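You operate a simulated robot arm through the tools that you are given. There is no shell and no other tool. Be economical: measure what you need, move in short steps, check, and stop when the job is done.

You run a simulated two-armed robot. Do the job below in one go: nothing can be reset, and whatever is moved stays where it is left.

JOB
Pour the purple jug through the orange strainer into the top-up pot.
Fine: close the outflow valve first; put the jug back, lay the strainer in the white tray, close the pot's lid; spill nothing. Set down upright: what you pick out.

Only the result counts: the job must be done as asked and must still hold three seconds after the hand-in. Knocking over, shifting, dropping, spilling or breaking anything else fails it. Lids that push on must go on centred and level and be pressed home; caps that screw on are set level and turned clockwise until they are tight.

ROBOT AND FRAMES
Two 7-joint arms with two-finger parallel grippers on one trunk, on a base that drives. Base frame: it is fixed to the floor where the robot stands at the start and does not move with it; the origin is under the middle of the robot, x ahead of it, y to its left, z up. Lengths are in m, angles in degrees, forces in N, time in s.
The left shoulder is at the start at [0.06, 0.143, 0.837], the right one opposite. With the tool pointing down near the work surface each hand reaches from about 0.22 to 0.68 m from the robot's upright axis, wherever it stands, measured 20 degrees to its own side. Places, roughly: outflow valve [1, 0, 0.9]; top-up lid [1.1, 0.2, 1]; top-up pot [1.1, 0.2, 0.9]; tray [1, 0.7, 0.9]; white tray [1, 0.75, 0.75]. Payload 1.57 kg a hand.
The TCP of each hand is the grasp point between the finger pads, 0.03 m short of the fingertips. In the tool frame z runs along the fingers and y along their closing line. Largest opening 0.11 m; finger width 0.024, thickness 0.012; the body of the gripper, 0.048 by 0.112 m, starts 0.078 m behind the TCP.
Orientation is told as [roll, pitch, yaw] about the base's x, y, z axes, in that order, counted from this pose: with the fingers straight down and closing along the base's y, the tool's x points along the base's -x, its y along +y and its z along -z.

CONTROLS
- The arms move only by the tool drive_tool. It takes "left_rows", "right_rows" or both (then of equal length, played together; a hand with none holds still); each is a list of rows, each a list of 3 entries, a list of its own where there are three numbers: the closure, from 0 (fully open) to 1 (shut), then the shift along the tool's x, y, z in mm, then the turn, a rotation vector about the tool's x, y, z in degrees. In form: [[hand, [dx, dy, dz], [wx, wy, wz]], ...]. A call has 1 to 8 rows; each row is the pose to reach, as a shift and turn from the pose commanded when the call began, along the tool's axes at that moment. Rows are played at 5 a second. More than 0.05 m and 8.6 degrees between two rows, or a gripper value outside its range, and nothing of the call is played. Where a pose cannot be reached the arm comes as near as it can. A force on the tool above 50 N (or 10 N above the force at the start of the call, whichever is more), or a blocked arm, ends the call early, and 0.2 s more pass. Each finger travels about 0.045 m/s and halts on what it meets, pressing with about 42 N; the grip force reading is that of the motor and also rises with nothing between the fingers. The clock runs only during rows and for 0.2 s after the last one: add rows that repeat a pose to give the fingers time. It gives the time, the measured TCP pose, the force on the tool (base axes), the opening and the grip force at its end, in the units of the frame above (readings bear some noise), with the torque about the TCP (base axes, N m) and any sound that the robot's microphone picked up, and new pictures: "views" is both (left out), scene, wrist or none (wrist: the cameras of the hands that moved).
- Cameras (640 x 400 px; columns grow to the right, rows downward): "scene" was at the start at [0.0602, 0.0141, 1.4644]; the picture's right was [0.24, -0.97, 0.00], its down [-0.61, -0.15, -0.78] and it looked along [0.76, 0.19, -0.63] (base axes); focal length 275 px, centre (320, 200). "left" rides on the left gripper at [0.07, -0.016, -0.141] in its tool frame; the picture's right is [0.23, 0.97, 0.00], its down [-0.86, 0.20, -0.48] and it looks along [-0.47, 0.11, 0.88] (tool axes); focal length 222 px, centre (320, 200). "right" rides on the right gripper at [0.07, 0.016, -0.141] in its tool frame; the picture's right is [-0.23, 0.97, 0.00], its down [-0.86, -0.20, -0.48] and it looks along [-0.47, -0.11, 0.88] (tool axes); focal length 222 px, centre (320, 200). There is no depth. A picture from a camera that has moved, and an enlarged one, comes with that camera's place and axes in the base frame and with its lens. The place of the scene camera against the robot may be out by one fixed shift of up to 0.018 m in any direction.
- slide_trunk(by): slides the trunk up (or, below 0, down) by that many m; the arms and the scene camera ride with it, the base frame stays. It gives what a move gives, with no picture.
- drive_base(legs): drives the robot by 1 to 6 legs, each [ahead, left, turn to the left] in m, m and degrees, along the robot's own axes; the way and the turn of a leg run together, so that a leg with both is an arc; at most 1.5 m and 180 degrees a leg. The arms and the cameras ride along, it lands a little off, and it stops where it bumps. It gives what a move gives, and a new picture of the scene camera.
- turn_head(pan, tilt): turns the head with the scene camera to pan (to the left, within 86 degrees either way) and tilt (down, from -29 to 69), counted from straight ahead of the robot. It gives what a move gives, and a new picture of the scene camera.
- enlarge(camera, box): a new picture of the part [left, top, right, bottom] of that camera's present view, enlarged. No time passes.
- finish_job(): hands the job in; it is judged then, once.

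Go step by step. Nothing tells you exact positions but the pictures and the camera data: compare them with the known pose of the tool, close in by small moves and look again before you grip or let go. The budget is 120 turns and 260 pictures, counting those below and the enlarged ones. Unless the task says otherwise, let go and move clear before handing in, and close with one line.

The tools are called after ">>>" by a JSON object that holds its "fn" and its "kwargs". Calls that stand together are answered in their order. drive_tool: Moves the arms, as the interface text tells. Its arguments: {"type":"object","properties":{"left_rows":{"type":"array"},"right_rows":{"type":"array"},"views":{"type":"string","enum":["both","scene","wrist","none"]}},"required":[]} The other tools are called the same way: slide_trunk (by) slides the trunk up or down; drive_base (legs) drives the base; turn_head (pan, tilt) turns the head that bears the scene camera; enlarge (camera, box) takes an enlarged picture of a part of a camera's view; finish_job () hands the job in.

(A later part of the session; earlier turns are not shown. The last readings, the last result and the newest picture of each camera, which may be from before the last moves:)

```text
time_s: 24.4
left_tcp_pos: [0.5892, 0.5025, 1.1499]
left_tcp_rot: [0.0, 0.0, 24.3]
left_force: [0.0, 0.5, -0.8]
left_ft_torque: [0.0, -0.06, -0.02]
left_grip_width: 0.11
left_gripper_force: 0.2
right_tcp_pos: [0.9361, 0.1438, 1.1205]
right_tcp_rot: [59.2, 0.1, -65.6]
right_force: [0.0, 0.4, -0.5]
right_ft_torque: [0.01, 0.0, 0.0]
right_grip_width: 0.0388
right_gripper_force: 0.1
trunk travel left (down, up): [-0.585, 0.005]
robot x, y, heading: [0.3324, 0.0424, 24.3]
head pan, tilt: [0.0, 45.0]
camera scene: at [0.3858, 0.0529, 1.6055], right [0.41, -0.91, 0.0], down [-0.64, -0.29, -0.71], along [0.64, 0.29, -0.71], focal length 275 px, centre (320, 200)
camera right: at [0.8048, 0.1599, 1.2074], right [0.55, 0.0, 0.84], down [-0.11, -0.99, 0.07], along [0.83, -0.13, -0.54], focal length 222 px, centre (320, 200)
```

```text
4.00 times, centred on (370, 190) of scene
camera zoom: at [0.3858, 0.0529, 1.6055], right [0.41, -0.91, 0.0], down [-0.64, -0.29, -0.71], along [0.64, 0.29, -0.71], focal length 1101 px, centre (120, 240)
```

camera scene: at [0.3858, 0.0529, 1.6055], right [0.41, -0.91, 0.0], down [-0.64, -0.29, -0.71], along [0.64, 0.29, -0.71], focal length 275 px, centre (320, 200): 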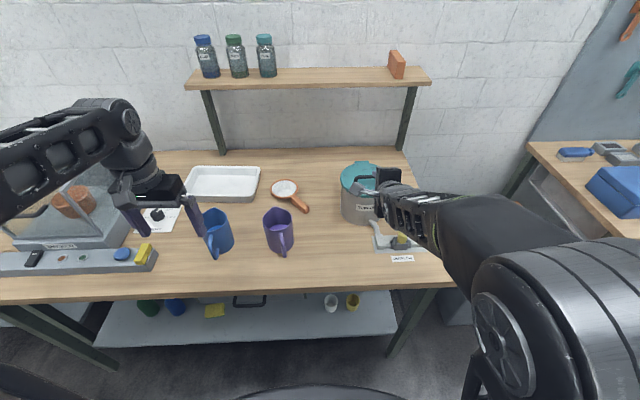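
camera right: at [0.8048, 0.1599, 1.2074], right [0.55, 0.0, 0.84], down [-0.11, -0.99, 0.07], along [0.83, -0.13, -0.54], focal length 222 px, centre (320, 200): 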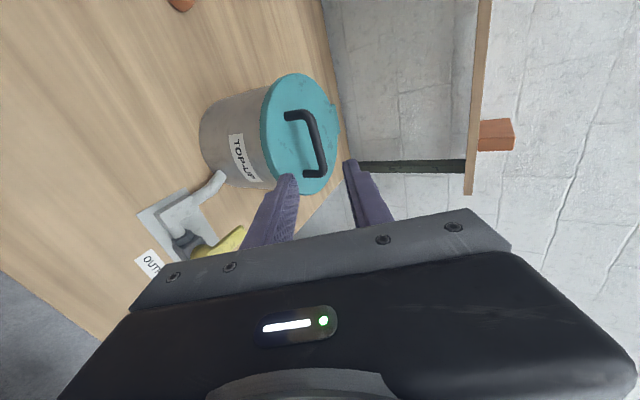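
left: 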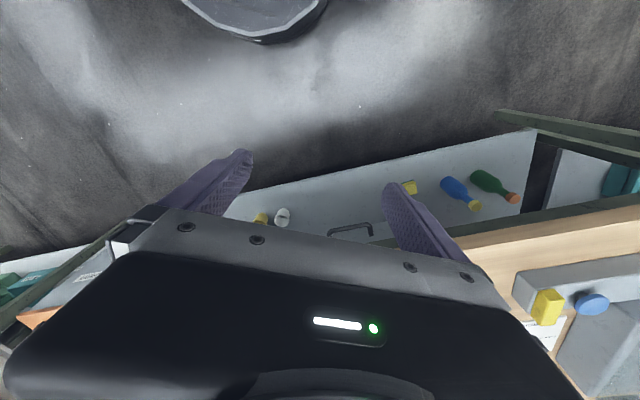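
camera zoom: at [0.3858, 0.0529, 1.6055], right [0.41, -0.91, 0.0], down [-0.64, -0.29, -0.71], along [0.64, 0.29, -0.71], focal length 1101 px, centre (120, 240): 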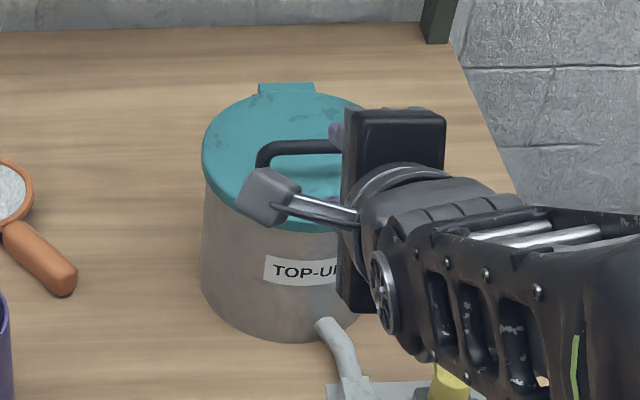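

The bar is centred near (1.028, 0.192, 1.052). I approach to just short of it with the fingers less open.

>>> {"fn": "drive_tool", "kwargs": {"right_rows": [[0.74, [3, -2, 35], [0, 0, 0]], [0.74, [6, -3, 65], [0, 0, 0]], [0.74, [6, -3, 76], [0, 0, 0]], [0.74, [6, -3, 76], [0, 0, 0]]]}}

>>> {"fn": "enlarge", "kwargs": {"camera": "scene", "box": [310, 140, 430, 240]}}

>>> {"fn": "enlarge", "kwargs": {"camera": "right", "box": [200, 50, 440, 250]}}

```text
time_s: 25.4
left_tcp_pos: [0.5905, 0.5014, 1.1494]
left_tcp_rot: [0.0, 0.0, 24.4]
left_force: [-0.7, -0.1, 0.4]
left_ft_torque: [0.02, 0.01, 0.01]
left_grip_width: 0.11
left_gripper_force: 0.0
right_tcp_pos: [0.9924, 0.1752, 1.0766]
right_tcp_rot: [59.0, 0.0, -65.5]
right_force: [-0.4, 0.2, 0.8]
right_ft_torque: [-0.02, 0.02, 0.0]
right_grip_width: 0.0285
right_gripper_force: 0.0
trunk travel left (down, up): [-0.585, 0.005]
robot x, y, heading: [0.3332, 0.0403, 24.5]
head pan, tilt: [0.0, 45.0]
camera scene: at [0.3861, 0.0528, 1.6055], right [0.41, -0.91, 0.0], down [-0.64, -0.29, -0.71], along [0.64, 0.29, -0.71], focal length 275 px, centre (320, 200)
camera right: at [0.8609, 0.1914, 1.1655], right [0.55, 0.0, 0.84], down [-0.11, -0.99, 0.07], along [0.83, -0.13, -0.54], focal length 222 px, centre (320, 200)
```

scene: 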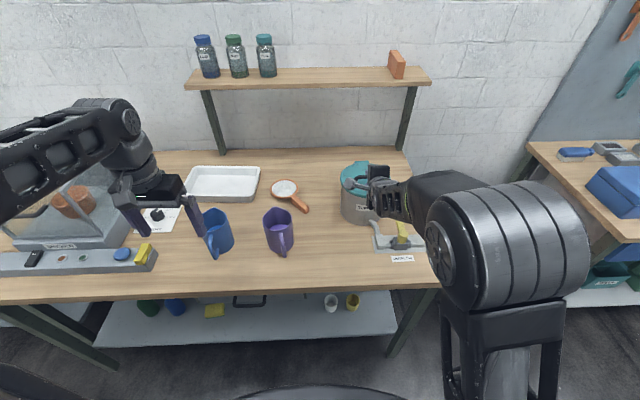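
right: 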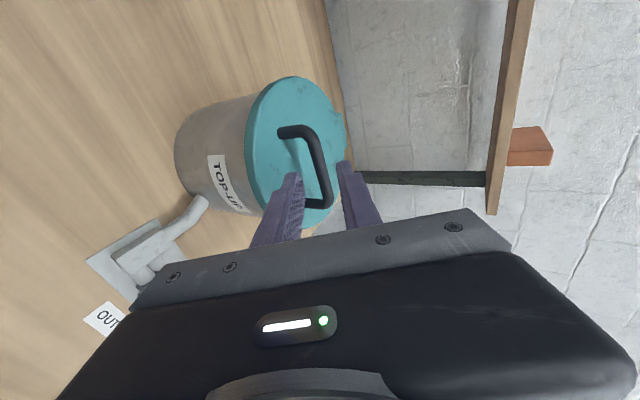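

```text
4.00 times, centred on (370, 190) of scene
camera zoom: at [0.3861, 0.0528, 1.6055], right [0.41, -0.91, 0.0], down [-0.64, -0.29, -0.71], along [0.64, 0.29, -0.71], focal length 1101 px, centre (120, 240)
```

zoom: 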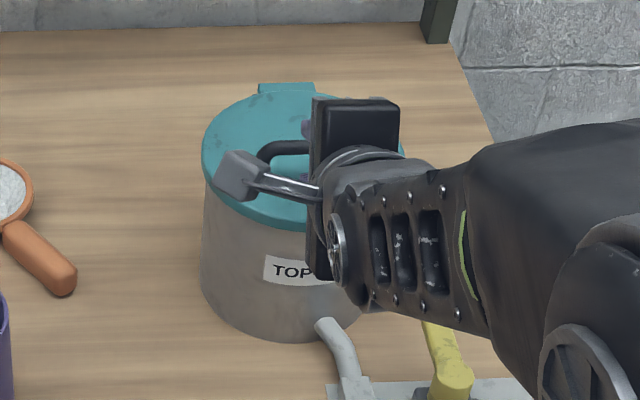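

```text
2.00 times, centred on (320, 150) of right
camera zoom: at [0.8609, 0.1914, 1.1655], right [0.55, 0.0, 0.84], down [-0.11, -0.99, 0.07], along [0.83, -0.13, -0.54], focal length 444 px, centre (320, 300)
```

zoom: 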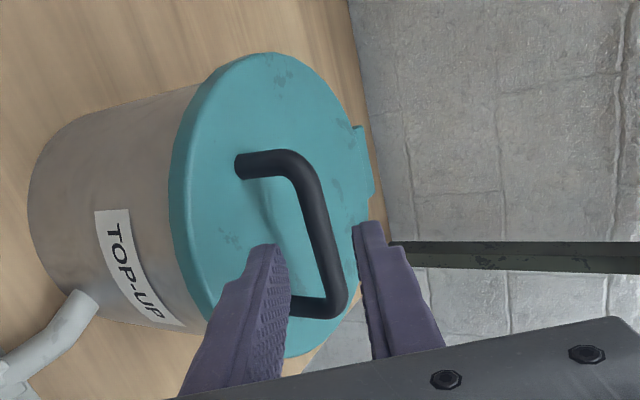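

The fingers straddle the bar's line. I advance so the bar sits between the pads.

>>> {"fn": "drive_tool", "kwargs": {"right_rows": [[0.74, [0, 1, 10], [0, 0, 0]], [0.74, [1, 1, 20], [0, 0, 0]], [0.74, [1, 1, 30], [0, 0, 0]], [0.74, [1, 1, 36], [0, 0, 0]]]}}

>>> {"fn": "enlarge", "kwargs": {"camera": "right", "box": [200, 50, 440, 250]}}

```text
time_s: 26.4
left_tcp_pos: [0.5892, 0.5027, 1.1503]
left_tcp_rot: [0.0, 0.0, 24.3]
left_force: [0.2, 0.5, -0.1]
left_ft_torque: [0.0, 0.01, -0.01]
left_grip_width: 0.11
left_gripper_force: 0.1
right_tcp_pos: [1.0188, 0.1896, 1.0609]
right_tcp_rot: [59.1, 0.2, -65.7]
right_force: [0.1, 0.0, -0.2]
right_ft_torque: [-0.01, 0.01, 0.01]
right_grip_width: 0.0287
right_gripper_force: 0.0
trunk travel left (down, up): [-0.585, 0.005]
robot x, y, heading: [0.3316, 0.0388, 24.3]
head pan, tilt: [0.0, 45.0]
camera scene: at [0.3863, 0.0531, 1.6055], right [0.41, -0.91, 0.0], down [-0.64, -0.29, -0.71], along [0.64, 0.29, -0.71], focal length 275 px, centre (320, 200)
camera right: at [0.889, 0.2062, 1.148], right [0.55, 0.0, 0.84], down [-0.11, -0.99, 0.07], along [0.83, -0.13, -0.54], focal length 222 px, centre (320, 200)
```

scene: 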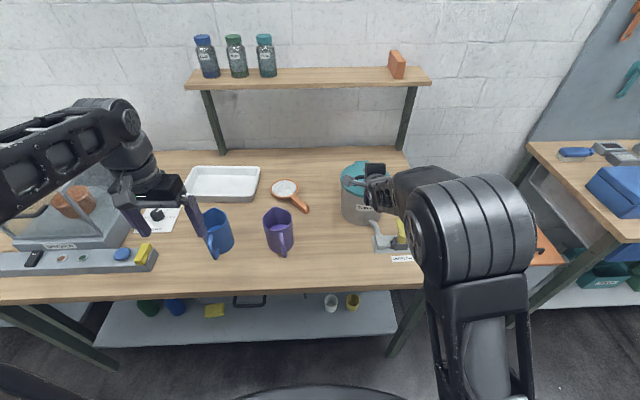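
right: 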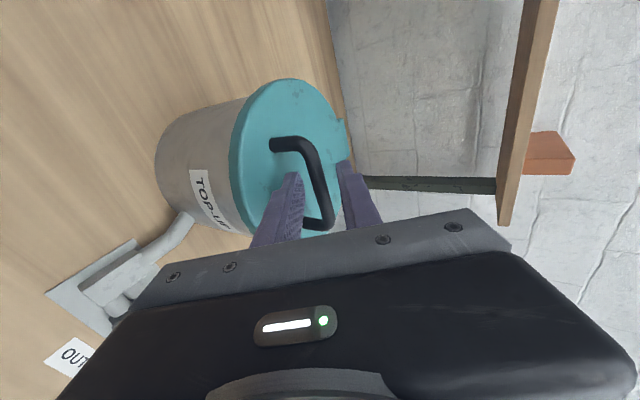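

```text
2.00 times, centred on (320, 150) of right
camera zoom: at [0.889, 0.2062, 1.148], right [0.55, 0.0, 0.84], down [-0.11, -0.99, 0.07], along [0.83, -0.13, -0.54], focal length 444 px, centre (320, 300)
```

zoom: 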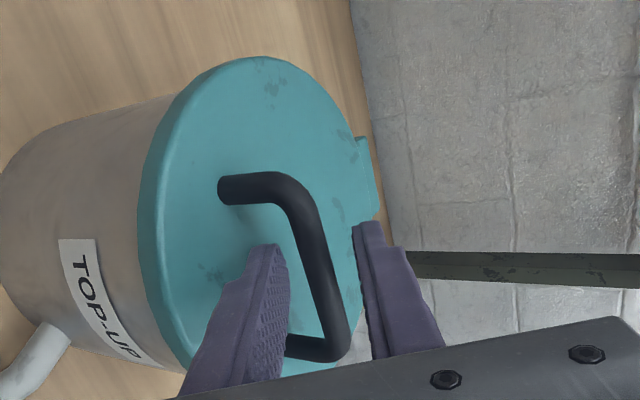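

I close on the bar and check the width.

>>> {"fn": "drive_tool", "kwargs": {"right_rows": [[0.9, [0, 0, 0], [0, 0, 0]], [1, [0, 0, 0], [0, 0, 0]], [1, [0, 0, 0], [0, 0, 0]]], "views": "wrist"}}

>>> {"fn": "enlarge", "kwargs": {"camera": "right", "box": [200, 50, 440, 250]}}

```text
time_s: 27.2
left_tcp_pos: [0.5891, 0.502, 1.1504]
left_tcp_rot: [-0.1, 0.0, 24.3]
left_force: [0.8, 0.8, 0.3]
left_ft_torque: [-0.01, 0.02, 0.01]
left_grip_width: 0.11
left_gripper_force: 0.1
right_tcp_pos: [1.0193, 0.1893, 1.0591]
right_tcp_rot: [59.0, 0.0, -65.5]
right_force: [-3.0, -2.3, -2.9]
right_ft_torque: [-0.63, -0.12, 0.3]
right_grip_width: 0.0119
right_gripper_force: 29.0
trunk travel left (down, up): [-0.585, 0.005]
robot x, y, heading: [0.3304, 0.0356, 24.4]
head pan, tilt: [0.0, 45.0]
camera right: at [0.8887, 0.2058, 1.1474], right [0.55, 0.0, 0.83], down [-0.11, -0.99, 0.08], along [0.83, -0.14, -0.55], focal length 222 px, centre (320, 200)
```

right: 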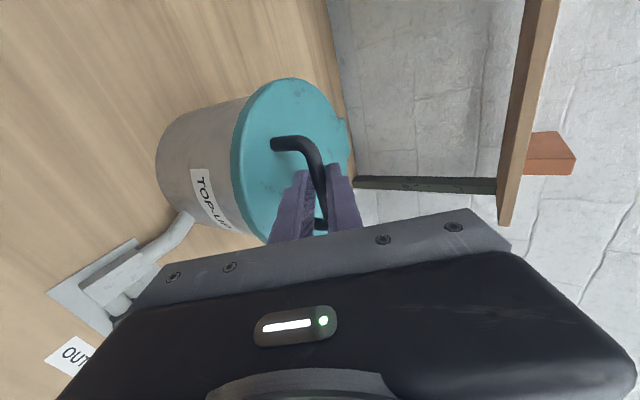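

```text
2.00 times, centred on (320, 150) of right
camera zoom: at [0.8887, 0.2058, 1.1474], right [0.55, 0.0, 0.83], down [-0.11, -0.99, 0.08], along [0.83, -0.14, -0.55], focal length 444 px, centre (320, 300)
```

zoom: 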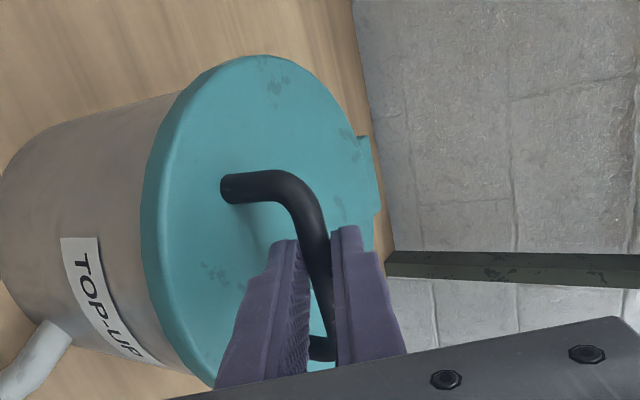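

The bar is held (12 mm). I start opening the lid on an arc about the rear hinge.

>>> {"fn": "drive_tool", "kwargs": {"right_rows": [[1, [0, 9.7, -1.6], [4, 0, 0]], [1, [0, 19.4, -2.9], [8, 0, 0]], [1, [0, 39, -3.2], [16, 0, 0]], [1, [0, 58.4, -0.6], [24, 0, 0]]]}}

```text
time_s: 28.2
left_tcp_pos: [0.5897, 0.5026, 1.149]
left_tcp_rot: [-0.2, 0.0, 24.4]
left_force: [0.6, -0.4, -0.3]
left_ft_torque: [-0.02, 0.0, 0.0]
left_grip_width: 0.1101
left_gripper_force: 0.0
right_tcp_pos: [1.0477, 0.2023, 1.1103]
right_tcp_rot: [35.1, -0.1, -65.5]
right_force: [-3.5, 4.3, -2.3]
right_ft_torque: [-0.93, -0.45, 0.17]
right_grip_width: 0.0123
right_gripper_force: 29.4
right hand out of reach, approached as far as the arm can: row 2
trunk travel left (down, up): [-0.585, 0.005]
robot x, y, heading: [0.3327, 0.0346, 24.1]
head pan, tilt: [0.0, 45.0]
camera scene: at [0.3859, 0.0545, 1.6055], right [0.41, -0.91, 0.0], down [-0.64, -0.29, -0.71], along [0.64, 0.29, -0.71], focal length 275 px, centre (320, 200)
camera right: at [0.9568, 0.2371, 1.2364], right [0.82, 0.12, 0.56], down [-0.04, -0.96, 0.28], along [0.57, -0.25, -0.78], focal length 222 px, centre (320, 200)
```

scene: 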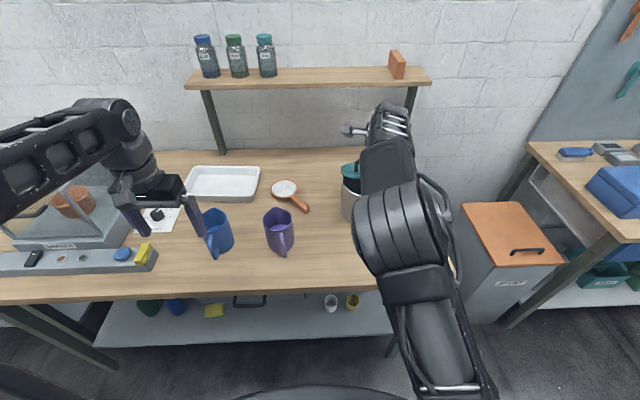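
right: 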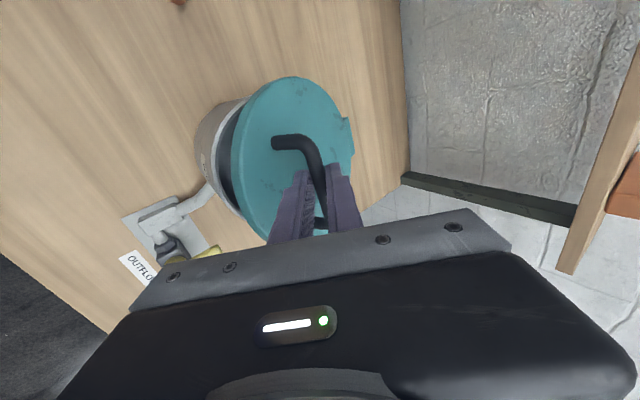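

The lid is opening smoothly with low forces. I continue along the arc.

>>> {"fn": "drive_tool", "kwargs": {"right_rows": [[1, [0, 19.4, -2.9], [8, 0, 0]], [1, [0, 39, -3.2], [16, 0, 0]], [1, [0, 58.4, -0.6], [24, 0, 0]], [1, [0, 77.3, 4.5], [32, 0, 0]]]}}

```text
time_s: 29.2
left_tcp_pos: [0.5892, 0.5022, 1.148]
left_tcp_rot: [-0.1, -0.1, 24.3]
left_force: [0.2, 0.3, -0.3]
left_ft_torque: [-0.03, -0.03, 0.0]
left_grip_width: 0.1099
left_gripper_force: 0.0
right_tcp_pos: [0.9362, 0.186, 1.1172]
right_tcp_rot: [5.4, -0.2, -65.4]
right_force: [0.3, 0.2, -0.5]
right_ft_torque: [-0.03, -0.04, -0.03]
right_grip_width: 0.0
right_gripper_force: 21.1
right hand out of reach, approached as far as the arm can: row 1, 2, 3, 4
trunk travel left (down, up): [-0.585, 0.005]
robot x, y, heading: [0.3355, 0.0383, 24.2]
head pan, tilt: [0.0, 45.0]
camera scene: at [0.3848, 0.0537, 1.6055], right [0.41, -0.91, 0.0], down [-0.64, -0.29, -0.71], along [0.65, 0.29, -0.71], focal length 275 px, centre (320, 200)
camera right: at [0.9103, 0.2504, 1.2613], right [0.98, 0.19, 0.09], down [0.13, -0.88, 0.46], along [0.17, -0.44, -0.88], focal length 222 px, centre (320, 200)
```

scene: 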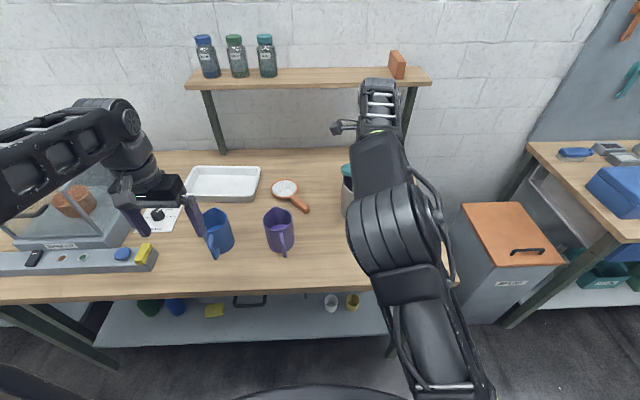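
right: 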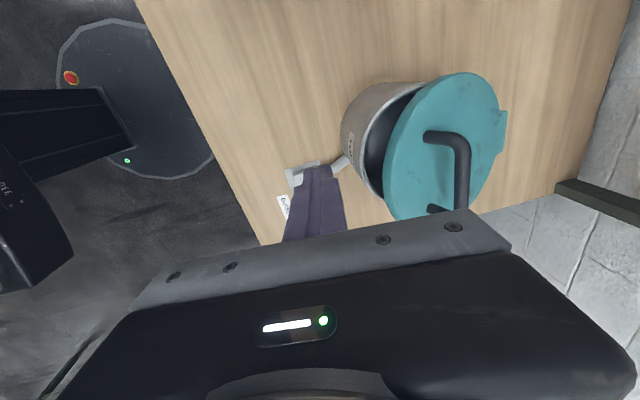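

The hand slid off because it ran out of reach, but the lid stays part-open by friction. I retract the hand, drive forward again, and push the lid up and back by its front edge.

>>> {"fn": "drive_tool", "kwargs": {"right_rows": [[1, [0, -45, 0], [-5, 0, 0]], [1, [0, -90, 0], [-5, 0, 0]], [1, [0, -135, 0], [-5, 0, 0]], [1, [0, -160, 0], [-5, 0, 0]]], "views": "none"}}

>>> {"fn": "drive_base", "kwargs": {"legs": [[0.19, 0, 0]]}}

>>> {"fn": "enlarge", "kwargs": {"camera": "right", "box": [0, 0, 640, 400]}}

>>> {"fn": "enlarge", "kwargs": {"camera": "scene", "box": [320, 160, 480, 320]}}

```text
time_s: 30.2
left_tcp_pos: [0.5903, 0.5024, 1.1489]
left_tcp_rot: [0.1, 0.1, 24.4]
left_force: [1.0, -0.2, 0.6]
left_ft_torque: [0.04, 0.03, -0.02]
left_grip_width: 0.1103
left_gripper_force: 0.0
right_tcp_pos: [0.7927, 0.118, 1.1111]
right_tcp_rot: [8.1, 0.1, -65.6]
right_force: [0.5, 0.3, 0.0]
right_ft_torque: [-0.01, 0.0, 0.03]
right_grip_width: 0.0
right_gripper_force: 21.4
trunk travel left (down, up): [-0.585, 0.005]
robot x, y, heading: [0.3297, 0.0368, 24.3]
head pan, tilt: [0.0, 45.0]
```

```text
time_s: 31.8
left_tcp_pos: [0.7635, 0.5805, 1.1484]
left_tcp_rot: [-0.1, 0.1, 24.4]
left_force: [0.7, -0.2, -0.5]
left_ft_torque: [0.0, 0.04, -0.01]
left_grip_width: 0.1102
left_gripper_force: 0.1
right_tcp_pos: [0.9673, 0.1992, 1.1102]
right_tcp_rot: [8.0, 0.1, -65.4]
right_force: [0.4, 0.4, -0.1]
right_ft_torque: [0.0, 0.04, -0.01]
right_grip_width: 0.0
right_gripper_force: 21.9
trunk travel left (down, up): [-0.585, 0.005]
robot x, y, heading: [0.5032, 0.1153, 24.2]
head pan, tilt: [0.0, 45.0]
camera scene: at [0.5619, 0.1323, 1.6054], right [0.41, -0.91, 0.0], down [-0.65, -0.29, -0.71], along [0.64, 0.29, -0.71], focal length 275 px, centre (320, 200)
```

scene: 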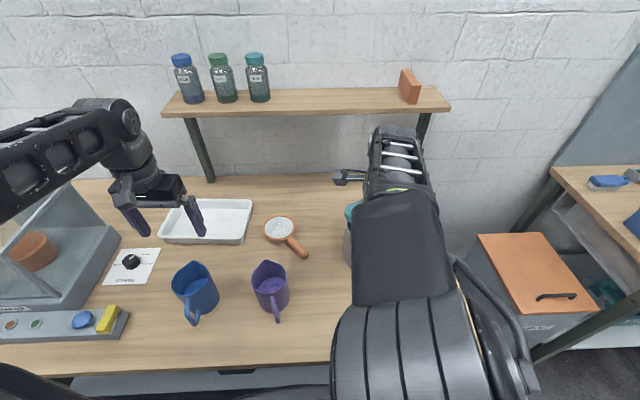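

```text
1.00 times, centred on (320, 200) of right (not enlarged: the box is as wide or as high as the picture)
camera zoom: at [0.9352, 0.2605, 1.2538], right [0.97, 0.19, 0.14], down [0.11, -0.89, 0.45], along [0.21, -0.42, -0.89], focal length 222 px, centre (320, 200)
```

zoom: 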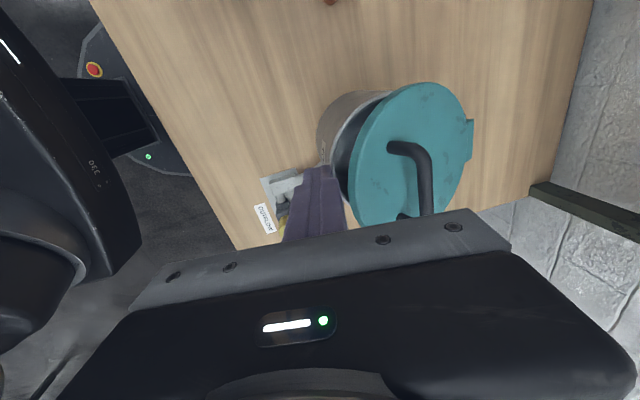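

```text
2.50 times, centred on (400, 240) of scene
camera zoom: at [0.5619, 0.1323, 1.6054], right [0.41, -0.91, 0.0], down [-0.65, -0.29, -0.71], along [0.64, 0.29, -0.71], focal length 688 px, centre (120, 100)
```

zoom: 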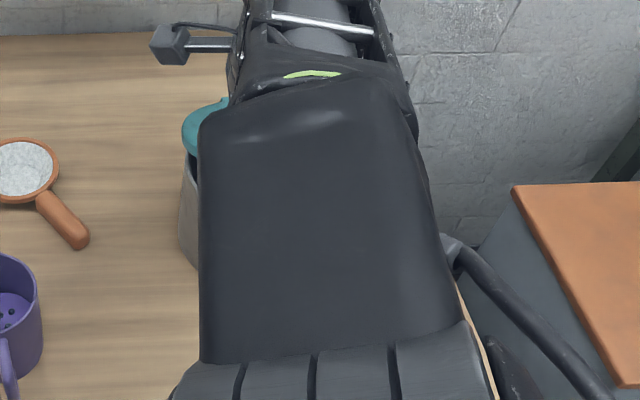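

The fingers are right at the lid's front edge. I centre them on the lid, then push it up and back along the arc.

>>> {"fn": "drive_tool", "kwargs": {"right_rows": [[1, [-12, -12, -2], [0, 0, 0]], [1, [-25, -12, -2], [0, 0, 0]], [1, [-25, 0, 0], [0, 0, 0]], [1, [-25, 34, -34], [0, 0, 0]], [1, [-25, 78, -60], [0, 0, 0]], [1, [-25, 111, -69], [0, 0, 0]]]}}

```text
refused: row 5 steps farther than a row can; nothing moved
```

>>> {"fn": "drive_tool", "kwargs": {"right_rows": [[1, [-12, -12, -2], [0, 0, 0]], [1, [-25, -12, -2], [0, 0, 0]], [1, [-25, 0, 0], [0, 0, 0]], [1, [-25, 34, -34], [0, 0, 0]], [1, [-25, 57, -50], [0, 0, 0]], [1, [-25, 80, -60], [0, 0, 0]], [1, [-25, 111, -69], [0, 0, 0]]]}}

```text
time_s: 33.4
left_tcp_pos: [0.7641, 0.5807, 1.1502]
left_tcp_rot: [0.1, 0.0, 24.3]
left_force: [-0.1, 0.0, -0.3]
left_ft_torque: [0.01, 0.03, -0.02]
left_grip_width: 0.1103
left_gripper_force: 0.1
right_tcp_pos: [1.0674, 0.215, 1.1935]
right_tcp_rot: [8.1, 0.1, -65.4]
right_force: [0.9, 0.1, 0.4]
right_ft_torque: [0.04, 0.03, 0.01]
right_grip_width: 0.0
right_gripper_force: 20.8
trunk travel left (down, up): [-0.585, 0.005]
robot x, y, heading: [0.5096, 0.115, 24.4]
head pan, tilt: [0.0, 45.0]
camera scene: at [0.5619, 0.1304, 1.6054], right [0.41, -0.91, 0.0], down [-0.65, -0.29, -0.71], along [0.64, 0.29, -0.71], focal length 275 px, centre (320, 200)
camera right: at [1.0368, 0.277, 1.3379], right [0.97, 0.19, 0.14], down [0.11, -0.89, 0.44], along [0.21, -0.42, -0.89], focal length 222 px, centre (320, 200)
```

scene: 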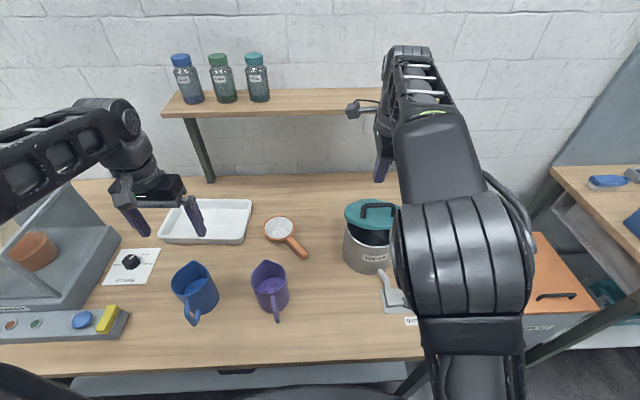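
right: 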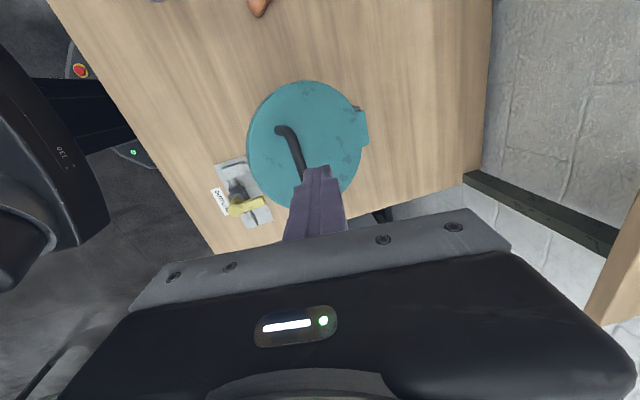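

The fingers passed above the lid, which is open about 25°. I look closer to place them lower.

>>> {"fn": "enlarge", "kwargs": {"camera": "scene", "box": [320, 170, 430, 290]}}

```text
3.33 times, centred on (375, 230) of scene
camera zoom: at [0.5619, 0.1304, 1.6054], right [0.41, -0.91, 0.0], down [-0.65, -0.29, -0.71], along [0.64, 0.29, -0.71], focal length 918 px, centre (137, 100)
```

zoom: 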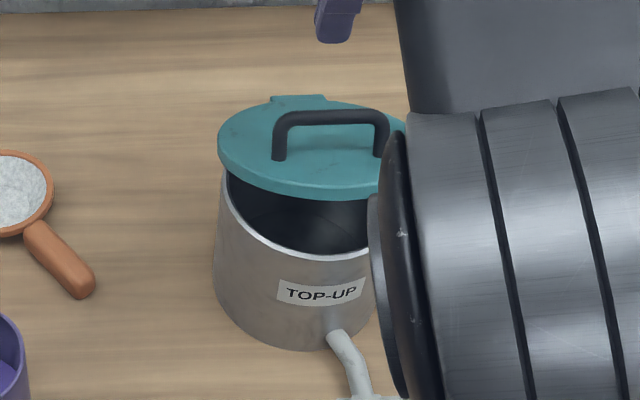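

The lid's front lip is about 0.16 m before the hinge at z ≈ 1.06–1.07. I back off, tilt forward 40° and bring the closed fingertips low in front of the lip.

>>> {"fn": "drive_tool", "kwargs": {"right_rows": [[1, [0, -40, -5], [-8, 0, 0]], [1, [0, -80, -11], [-16, 0, 0]], [1, [0, -120, -17], [-24, 0, 0]], [1, [0, -156, -22], [-32, 0, 0]], [1, [0, -163, 25], [-32, 0, 0]], [1, [0, -170, 74], [-32, 0, 0]], [1, [0, -177, 122], [-32, 0, 0]], [1, [0, -177, 125], [-32, 0, 0]]]}}

>>> {"fn": "enlarge", "kwargs": {"camera": "right", "box": [200, 50, 440, 250]}}

```text
time_s: 35.1
left_tcp_pos: [0.7631, 0.5812, 1.1503]
left_tcp_rot: [0.0, 0.0, 24.3]
left_force: [-0.1, -0.9, 0.8]
left_ft_torque: [0.01, -0.01, -0.04]
left_grip_width: 0.11
left_gripper_force: 0.1
right_tcp_pos: [0.9532, 0.1773, 1.0688]
right_tcp_rot: [40.2, 0.1, -65.4]
right_force: [-1.2, 0.2, 0.2]
right_ft_torque: [0.0, 0.03, 0.03]
right_grip_width: 0.0
right_gripper_force: 21.0
right hand out of reach, approached as far as the arm can: row 6, 7, 8
trunk travel left (down, up): [-0.585, 0.005]
robot x, y, heading: [0.5082, 0.1188, 24.2]
head pan, tilt: [0.0, 45.0]
camera scene: at [0.559, 0.131, 1.6055], right [0.41, -0.91, 0.0], down [-0.64, -0.29, -0.71], along [0.64, 0.29, -0.71], focal length 275 px, centre (320, 200)
camera right: at [0.8521, 0.2079, 1.1885], right [0.77, 0.1, 0.63], down [-0.06, -0.97, 0.24], along [0.63, -0.22, -0.74], focal length 222 px, centre (320, 200)
```

scene: 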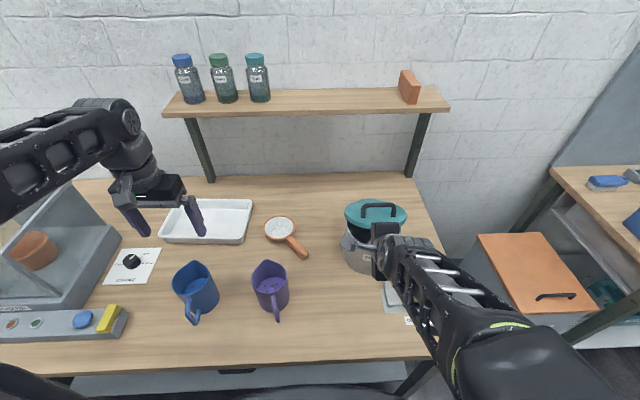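
right: 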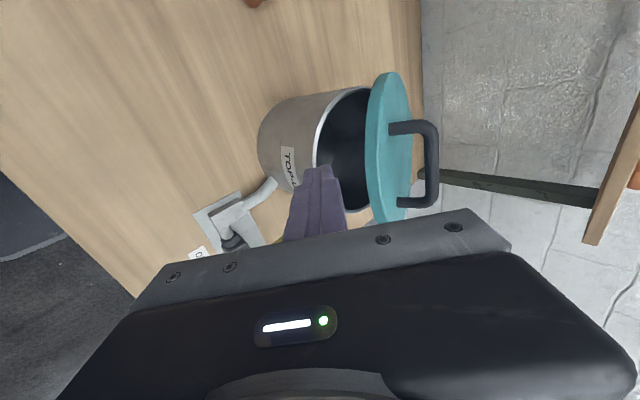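

```text
2.00 times, centred on (320, 150) of right
camera zoom: at [0.8521, 0.2079, 1.1885], right [0.77, 0.1, 0.63], down [-0.06, -0.97, 0.24], along [0.63, -0.22, -0.74], focal length 444 px, centre (320, 300)
```

zoom: 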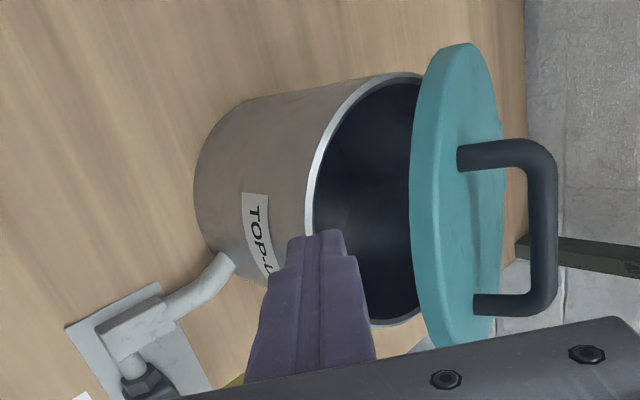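

The closed fingers are now under the lid's lip. I push forward and up.

>>> {"fn": "drive_tool", "kwargs": {"right_rows": [[1, [-6, 18, 13], [0, 0, 0]], [1, [-10, 35, 27], [0, 0, 0]], [1, [-10, 57, 18], [0, 0, 0]], [1, [-10, 79, 13], [0, 0, 0]], [1, [-10, 100, 9], [0, 0, 0]], [1, [-10, 122, 8], [3, 0, 0]], [1, [-10, 145, 8], [6, 0, 0]]]}}

```text
time_s: 36.8
left_tcp_pos: [0.7641, 0.5803, 1.1494]
left_tcp_rot: [0.0, 0.0, 24.5]
left_force: [-0.9, 0.8, -0.1]
left_ft_torque: [0.02, 0.01, -0.01]
left_grip_width: 0.1099
left_gripper_force: 0.0
right_tcp_pos: [1.063, 0.2164, 1.1566]
right_tcp_rot: [34.1, 0.1, -65.5]
right_force: [0.4, 0.1, 0.2]
right_ft_torque: [0.0, 0.04, 0.0]
right_grip_width: 0.0
right_gripper_force: 21.4
trunk travel left (down, up): [-0.585, 0.005]
robot x, y, heading: [0.5079, 0.1169, 24.4]
head pan, tilt: [0.0, 45.0]
camera scene: at [0.5608, 0.1318, 1.6055], right [0.41, -0.91, 0.0], down [-0.64, -0.29, -0.71], along [0.64, 0.29, -0.71], focal length 275 px, centre (320, 200)
camera right: at [0.974, 0.253, 1.285], right [0.83, 0.13, 0.55], down [-0.04, -0.96, 0.28], along [0.56, -0.26, -0.79], focal length 222 px, centre (320, 200)
```

scene: 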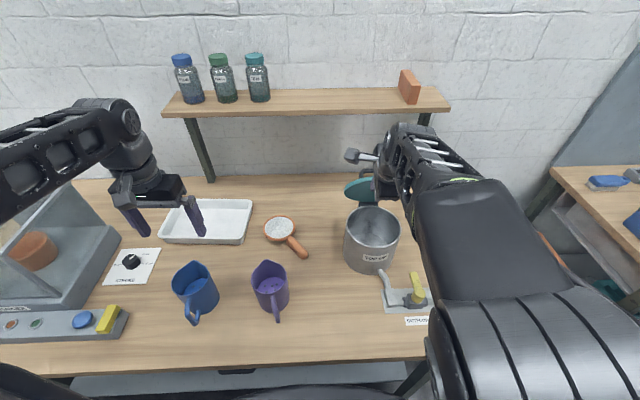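
right: 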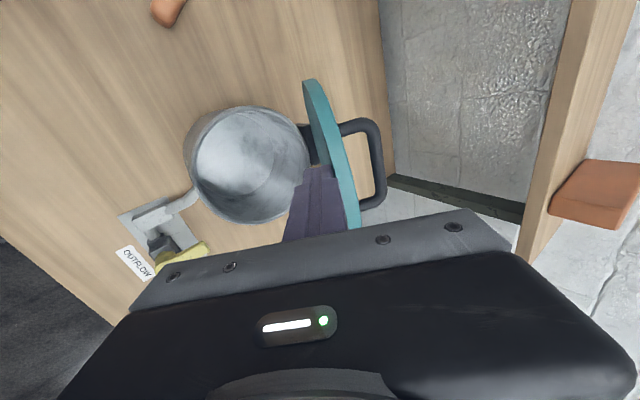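

The lid is about two-thirds open. I push it on until it's just past upright.

>>> {"fn": "drive_tool", "kwargs": {"right_rows": [[1, [0, 22, 3], [3, 0, 0]], [1, [0, 43, 8], [6, 0, 0]], [1, [0, 64, 16], [9, 0, 0]], [1, [0, 75, 21], [9, 0, 0]]]}}

```text
time_s: 37.8
left_tcp_pos: [0.7633, 0.5817, 1.1505]
left_tcp_rot: [0.0, 0.0, 24.4]
left_force: [0.0, 0.1, 0.0]
left_ft_torque: [0.01, -0.02, 0.02]
left_grip_width: 0.11
left_gripper_force: 0.0
right_tcp_pos: [1.1287, 0.2477, 1.1813]
right_tcp_rot: [24.9, 0.1, -65.5]
right_force: [-0.7, -0.6, -0.3]
right_ft_torque: [-0.04, -0.01, 0.01]
right_grip_width: 0.0003
right_gripper_force: 21.1
trunk travel left (down, up): [-0.585, 0.005]
robot x, y, heading: [0.5092, 0.119, 24.2]
head pan, tilt: [0.0, 45.0]
camera scene: at [0.5602, 0.1316, 1.6055], right [0.41, -0.91, 0.0], down [-0.64, -0.29, -0.71], along [0.64, 0.29, -0.71], focal length 275 px, centre (320, 200)
camera right: at [1.0591, 0.2915, 1.3179], right [0.9, 0.16, 0.41], down [0.01, -0.94, 0.35], along [0.44, -0.31, -0.84], focal length 222 px, centre (320, 200)
```

scene: 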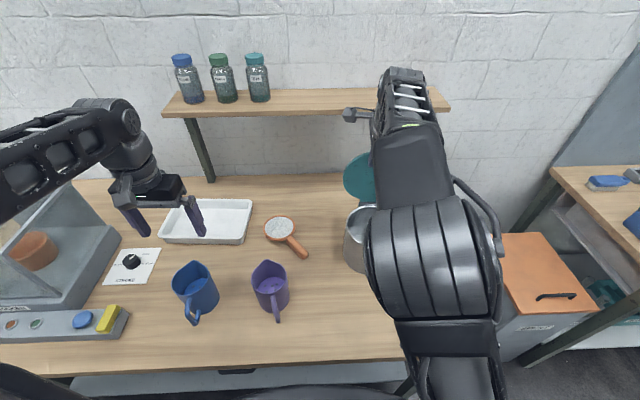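
right: 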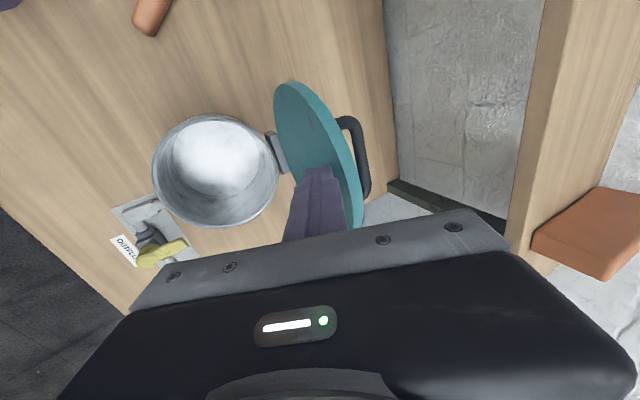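

The lid stands open on its own. I retract the right hand, turn it back to its normal yaw and look at the jug handle.

>>> {"fn": "drive_tool", "kwargs": {"right_rows": [[1, [0, -40, -25], [0, 0, 0]], [1, [0, -85, -45], [6, 0, 0]], [1, [0, -130, -65], [12, 0, 0]], [1, [0, -170, -85], [18, 0, 0]], [1, [-30, -190, -95], [25, 0, 0]]], "views": "none"}}

>>> {"fn": "drive_tool", "kwargs": {"right_rows": [[0.5, [0, 0, 0], [0, 0, -8]], [0, [0, 0, 0], [0, 0, -16]], [0, [0, 0, 0], [0, 0, -24]], [0, [0, 0, 0], [0, 0, -32]], [0, [0, 0, 0], [0, 0, -40]], [0, [0, 0, 0], [0, 0, -48]], [0, [0, 0, 0], [0, 0, -56]], [0, [0, 0, 0], [0, 0, -64]]]}}

>>> {"fn": "enlarge", "kwargs": {"camera": "scene", "box": [230, 190, 430, 330]}}

```text
time_s: 39.0
left_tcp_pos: [0.7659, 0.5784, 1.1515]
left_tcp_rot: [0.1, 0.0, 24.3]
left_force: [0.4, -0.9, -0.7]
left_ft_torque: [0.09, 0.04, -0.02]
left_grip_width: 0.1099
left_gripper_force: 0.0
right_tcp_pos: [0.9467, 0.1268, 1.1855]
right_tcp_rot: [0.0, 0.3, -65.5]
right_force: [0.8, -1.2, -1.1]
right_ft_torque: [0.03, 0.01, -0.02]
right_grip_width: 0.0
right_gripper_force: 21.3
trunk travel left (down, up): [-0.585, 0.005]
robot x, y, heading: [0.5074, 0.1145, 24.1]
head pan, tilt: [0.0, 45.0]
```

```text
time_s: 40.8
left_tcp_pos: [0.7631, 0.5809, 1.1495]
left_tcp_rot: [0.0, 0.0, 24.4]
left_force: [0.6, 0.2, 0.3]
left_ft_torque: [0.02, -0.02, -0.01]
left_grip_width: 0.11
left_gripper_force: 0.0
right_tcp_pos: [0.9469, 0.133, 1.1873]
right_tcp_rot: [0.0, -0.1, -1.4]
right_force: [0.9, 0.6, 0.6]
right_ft_torque: [-0.02, 0.04, -0.01]
right_grip_width: 0.1103
right_gripper_force: 0.1
trunk travel left (down, up): [-0.585, 0.005]
robot x, y, heading: [0.5088, 0.1183, 24.1]
head pan, tilt: [0.0, 45.0]
camera scene: at [0.5604, 0.1316, 1.6055], right [0.41, -0.91, 0.0], down [-0.64, -0.29, -0.71], along [0.64, 0.29, -0.71], focal length 275 px, centre (320, 200)
camera right: at [0.8782, 0.1494, 1.3294], right [0.25, 0.97, 0.0], down [0.85, -0.22, 0.48], along [0.47, -0.12, -0.88], focal length 222 px, centre (320, 200)
```

scene: 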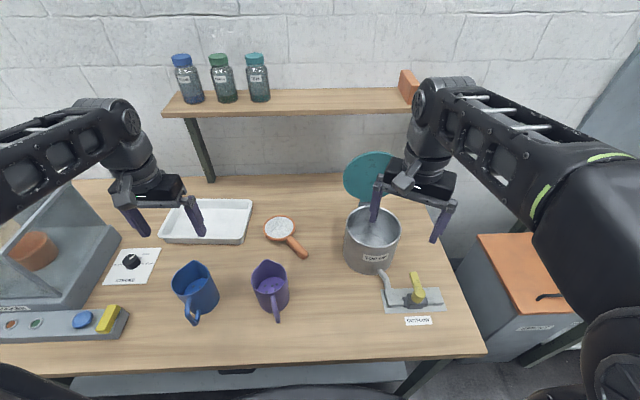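
right: 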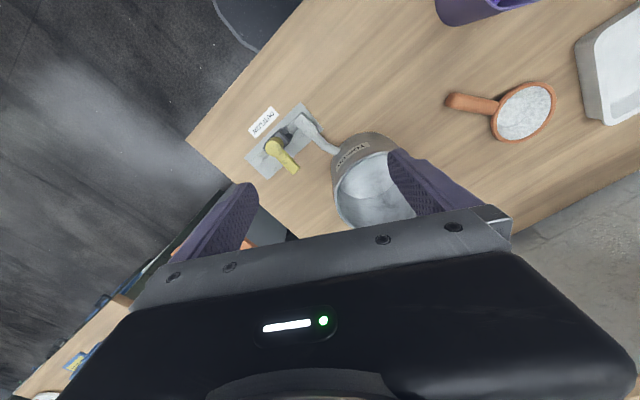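

```text
2.86 times, centred on (330, 260) of scene
camera zoom: at [0.5604, 0.1316, 1.6055], right [0.41, -0.91, 0.0], down [-0.64, -0.29, -0.71], along [0.64, 0.29, -0.71], focal length 786 px, centre (291, 29)
```

zoom: 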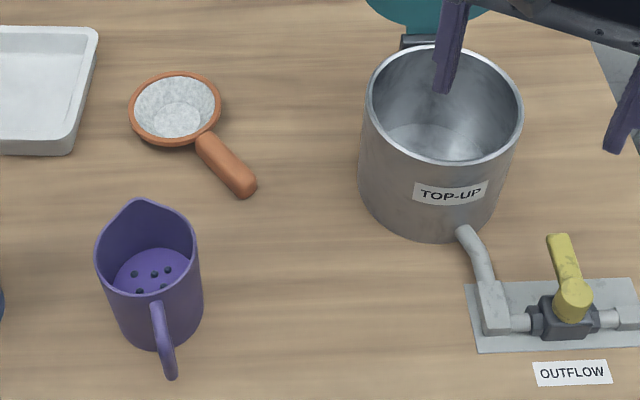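

The pot is open, centred at (1.067, 0.217). Before I pick up the jug, I test in free air whether the right hand can reach the pouring attitude (tilted back) above the pot.

>>> {"fn": "drive_tool", "kwargs": {"right_rows": [[0, [-20, 17, -10], [0, 0, -8.3]], [0, [-35, 34, -22], [0, 0, -16.6]], [0, [-45, 60, -33], [0, 0, -25]]], "views": "none"}}

>>> {"fn": "drive_tool", "kwargs": {"right_rows": [[0, [0, 0, 0], [0, 8, 0]], [0, [0, 0, 0], [0, 16, 0]], [0, [0, 0, 0], [0, 24, 0]], [0, [0, 0, 0], [0, 32, 0]], [0, [0, 0, 0], [0, 40, 0]]], "views": "scene"}}

```text
time_s: 41.5
left_tcp_pos: [0.7619, 0.5831, 1.1486]
left_tcp_rot: [-0.1, 0.0, 24.4]
left_force: [-0.8, 1.1, 0.2]
left_ft_torque: [-0.09, -0.04, 0.02]
left_grip_width: 0.1099
left_gripper_force: 0.0
right_tcp_pos: [0.9986, 0.1798, 1.1878]
right_tcp_rot: [0.6, -2.4, 23.4]
right_force: [-0.5, 0.8, 0.4]
right_ft_torque: [-0.11, -0.07, -0.01]
right_grip_width: 0.1103
right_gripper_force: 0.0
right hand out of reach, approached as far as the arm can: row 1, 2, 3
trunk travel left (down, up): [-0.585, 0.005]
robot x, y, heading: [0.5082, 0.1205, 24.1]
head pan, tilt: [0.0, 45.0]
```

```text
time_s: 42.8
left_tcp_pos: [0.7645, 0.5815, 1.1496]
left_tcp_rot: [0.0, -0.1, 24.5]
left_force: [-0.1, -0.1, 0.3]
left_ft_torque: [-0.02, 0.0, -0.01]
left_grip_width: 0.11
left_gripper_force: 0.1
right_tcp_pos: [0.8764, 0.1296, 0.9846]
right_tcp_rot: [-0.1, 35.8, 23.6]
right_force: [0.4, -0.1, 0.1]
right_ft_torque: [-0.04, 0.0, -0.02]
right_grip_width: 0.1098
right_gripper_force: 0.0
right hand out of reach, approached as far as the arm can: row 1, 2, 3, 4, 5
trunk travel left (down, up): [-0.585, 0.005]
robot x, y, heading: [0.5068, 0.1145, 24.3]
head pan, tilt: [0.0, 45.0]
camera scene: at [0.5611, 0.1327, 1.6055], right [0.41, -0.91, 0.0], down [-0.64, -0.29, -0.71], along [0.64, 0.29, -0.71], focal length 275 px, centre (320, 200)
```

scene: 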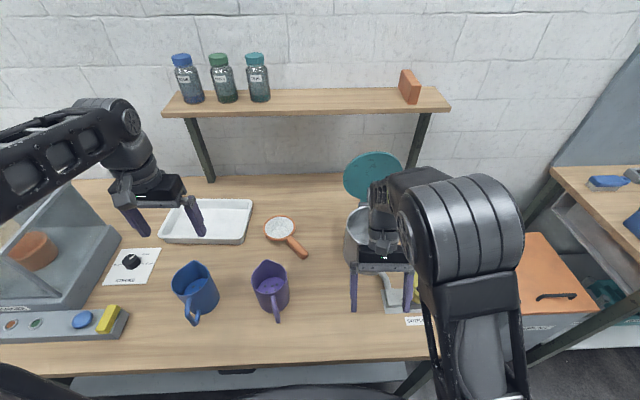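

That back-tilted attitude is out of reach, so I'll pour sideways instead. The jug will be gripped by its body with a near-horizontal hand, with the handle between the fingers, and poured by rolling the wrist. I back the base off and test that attitude in free air.

>>> {"fn": "drive_base", "kwargs": {"legs": [[-0.16, 0, 0]]}}

>>> {"fn": "drive_tool", "kwargs": {"right_rows": [[0, [22, 0, -30], [0, -8.4, 0]], [0, [45, 0, -60], [0, -16.8, 0]], [0, [65, 0, -90], [0, -25, 0]], [0, [82, 0, -115], [0, -33.4, 0]], [0, [82, 0, -115], [0, -41.8, 0]], [0, [82, 0, -115], [0, -50, 0]], [0, [82, 0, -115], [0, -58, 0]], [0, [82, 0, -115], [0, -66, 0]]], "views": "none"}}

>>> {"fn": "drive_tool", "kwargs": {"right_rows": [[0, [0, 0, 0], [0, -8.4, 0]], [0, [0, 0, 0], [0, -16.8, 0]], [0, [0, 0, 0], [0, -25, 0]], [0, [0, 0, 0], [0, -33.4, 0]], [0, [0, 0, 0], [0, -41.8, 0]]], "views": "scene"}}

```text
time_s: 44.2
left_tcp_pos: [0.6159, 0.5138, 1.1519]
left_tcp_rot: [0.1, -0.1, 24.3]
left_force: [-0.5, -0.4, -0.2]
left_ft_torque: [0.0, -0.03, -0.01]
left_grip_width: 0.1104
left_gripper_force: 0.1
right_tcp_pos: [0.7277, 0.0631, 0.9846]
right_tcp_rot: [0.0, 35.6, 23.7]
right_force: [-1.0, -0.7, 0.1]
right_ft_torque: [0.02, -0.02, -0.01]
right_grip_width: 0.11
right_gripper_force: 0.1
trunk travel left (down, up): [-0.585, 0.005]
robot x, y, heading: [0.3607, 0.0488, 24.3]
head pan, tilt: [0.0, 45.0]
camera scene: at [0.412, 0.0645, 1.6055], right [0.41, -0.91, 0.0], down [-0.64, -0.29, -0.71], along [0.65, 0.29, -0.71], focal length 275 px, centre (320, 200)
```

scene: 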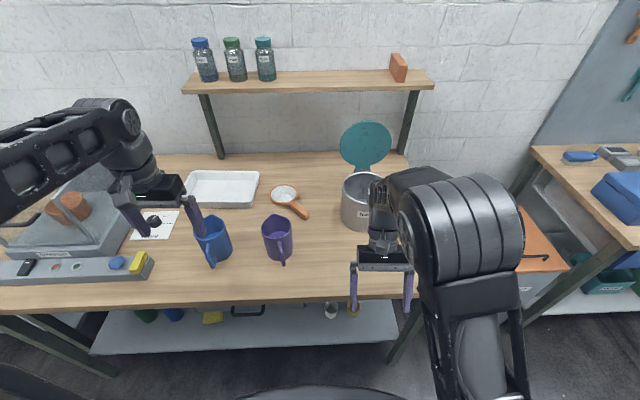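

```text
time_s: 46.0
left_tcp_pos: [0.617, 0.5146, 1.1504]
left_tcp_rot: [-0.1, -0.1, 24.2]
left_force: [-0.2, 0.0, -0.1]
left_ft_torque: [0.0, -0.03, 0.0]
left_grip_width: 0.1102
left_gripper_force: 0.2
right_tcp_pos: [0.7286, 0.0627, 1.1248]
right_tcp_rot: [0.0, -30.4, 23.5]
right_force: [-0.1, -0.4, 0.9]
right_ft_torque: [-0.03, 0.02, 0.01]
right_grip_width: 0.1099
right_gripper_force: 0.1
trunk travel left (down, up): [-0.585, 0.005]
robot x, y, heading: [0.3572, 0.0495, 24.2]
head pan, tilt: [0.0, 45.0]
```

```text
time_s: 47.4
left_tcp_pos: [0.6172, 0.5146, 1.1507]
left_tcp_rot: [0.0, 0.0, 24.4]
left_force: [-0.7, 0.1, 0.0]
left_ft_torque: [0.0, -0.03, -0.03]
left_grip_width: 0.1099
left_gripper_force: 0.0
right_tcp_pos: [0.7351, 0.192, 1.2082]
right_tcp_rot: [9.9, -66.6, 18.6]
right_force: [-0.3, -0.2, -0.3]
right_ft_torque: [0.04, -0.02, 0.0]
right_grip_width: 0.1102
right_gripper_force: 0.1
right hand out of reach, approached as far as the arm can: row 1, 2, 3, 4, 5
trunk travel left (down, up): [-0.585, 0.005]
robot x, y, heading: [0.3606, 0.0488, 24.3]
head pan, tilt: [0.0, 45.0]
stopped in row 5 (right hand): the arm was blocked; the commanded pose is now the measured one
camera scene: at [0.4136, 0.0646, 1.6058], right [0.41, -0.91, 0.0], down [-0.64, -0.29, -0.71], along [0.64, 0.29, -0.71], focal length 275 px, centre (320, 200)
```

scene: 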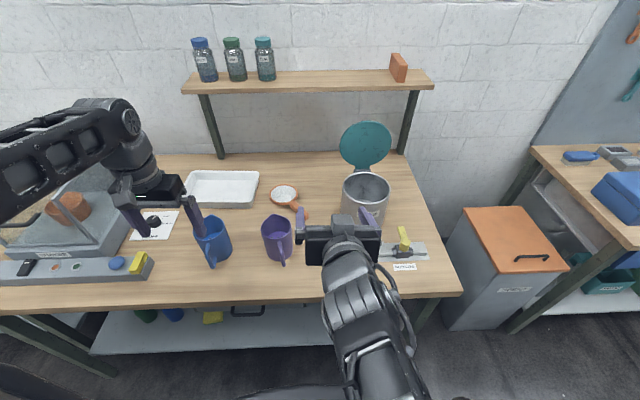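

I move the hand outward towards the pouring place and level its roll.

>>> {"fn": "drive_tool", "kwargs": {"right_rows": [[0, [-8, -21, 38], [2.5, 0, 0]], [0, [-16, -42, 76], [5, 0, 0]], [0, [-24, -64, 114], [7.5, 0, 0]], [0, [-32, -85, 152], [10, 0, 0]], [0, [-40, -106, 190], [10, 0, 0]], [0, [-48, -127, 228], [10, 0, 0]], [0, [-50, -149, 260], [10, 0, 0]]], "views": "scene"}}

```text
time_s: 48.2
left_tcp_pos: [0.6166, 0.5152, 1.1513]
left_tcp_rot: [0.0, 0.1, 24.3]
left_force: [0.4, 0.6, -0.2]
left_ft_torque: [-0.01, 0.01, 0.0]
left_grip_width: 0.1101
left_gripper_force: 0.1
right_tcp_pos: [0.7826, 0.2667, 1.2146]
right_tcp_rot: [1.3, -71.3, 32.9]
right_force: [-0.3, -0.7, -0.1]
right_ft_torque: [-0.03, 0.03, 0.01]
right_grip_width: 0.1101
right_gripper_force: 0.1
trunk travel left (down, up): [-0.585, 0.005]
robot x, y, heading: [0.3656, 0.0492, 24.4]
head pan, tilt: [0.0, 45.0]
stopped in row 4 (right hand): the arm was blocked; the commanded pose is now the measured one
camera scene: at [0.4142, 0.0656, 1.6054], right [0.41, -0.91, 0.0], down [-0.64, -0.29, -0.71], along [0.64, 0.29, -0.71], focal length 275 px, centre (320, 200)
```

scene: 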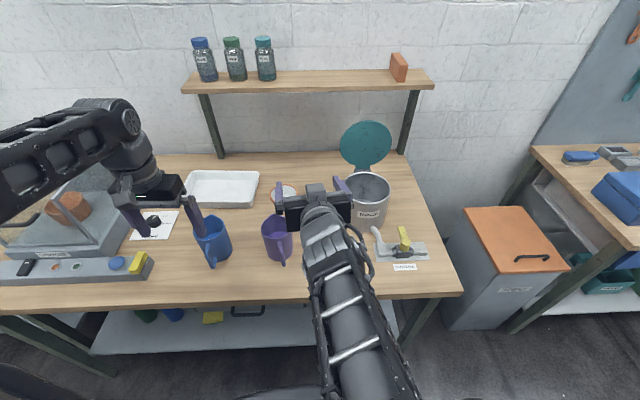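

The arm got stuck in a poor configuration. I bring the hand back to pointing down, then I'll extend first and tilt afterwards.

>>> {"fn": "drive_tool", "kwargs": {"right_rows": [[0, [10, -12, 4], [0, 8.4, 0]], [0, [20, -25, 8], [0, 16.8, 0]], [0, [30, -38, 12], [0, 25, 0]], [0, [40, -50, 16], [0, 33.4, 0]], [0, [50, -62, 19], [0, 41.8, 0]], [0, [60, -75, 22], [0, 50, 0]], [0, [70, -88, 26], [0, 58.4, 0]], [0, [80, -100, 30], [0, 66.8, 0]]], "views": "scene"}}

```text
time_s: 50.0
left_tcp_pos: [0.6162, 0.5148, 1.1494]
left_tcp_rot: [0.0, 0.2, 24.3]
left_force: [0.3, 0.0, -1.1]
left_ft_torque: [0.01, 0.03, 0.01]
left_grip_width: 0.1101
left_gripper_force: 0.1
right_tcp_pos: [0.842, 0.1854, 1.1292]
right_tcp_rot: [0.5, -4.3, 34.1]
right_force: [0.6, 0.1, 0.2]
right_ft_torque: [0.01, 0.02, -0.02]
right_grip_width: 0.1101
right_gripper_force: 0.1
trunk travel left (down, up): [-0.585, 0.005]
robot x, y, heading: [0.3619, 0.0506, 24.4]
head pan, tilt: [0.0, 45.0]
camera scene: at [0.4148, 0.066, 1.6054], right [0.41, -0.91, 0.0], down [-0.64, -0.29, -0.71], along [0.64, 0.29, -0.71], focal length 275 px, centre (320, 200)
```

scene: 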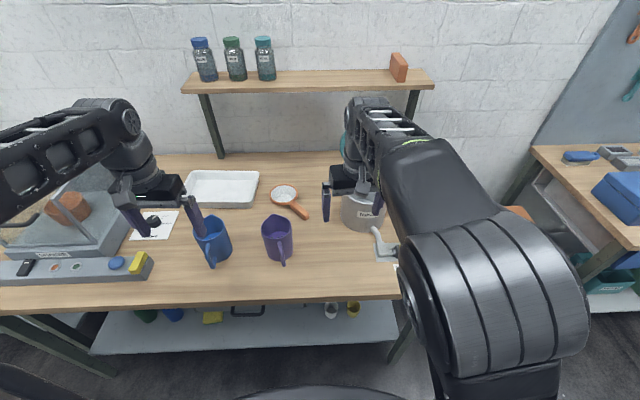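

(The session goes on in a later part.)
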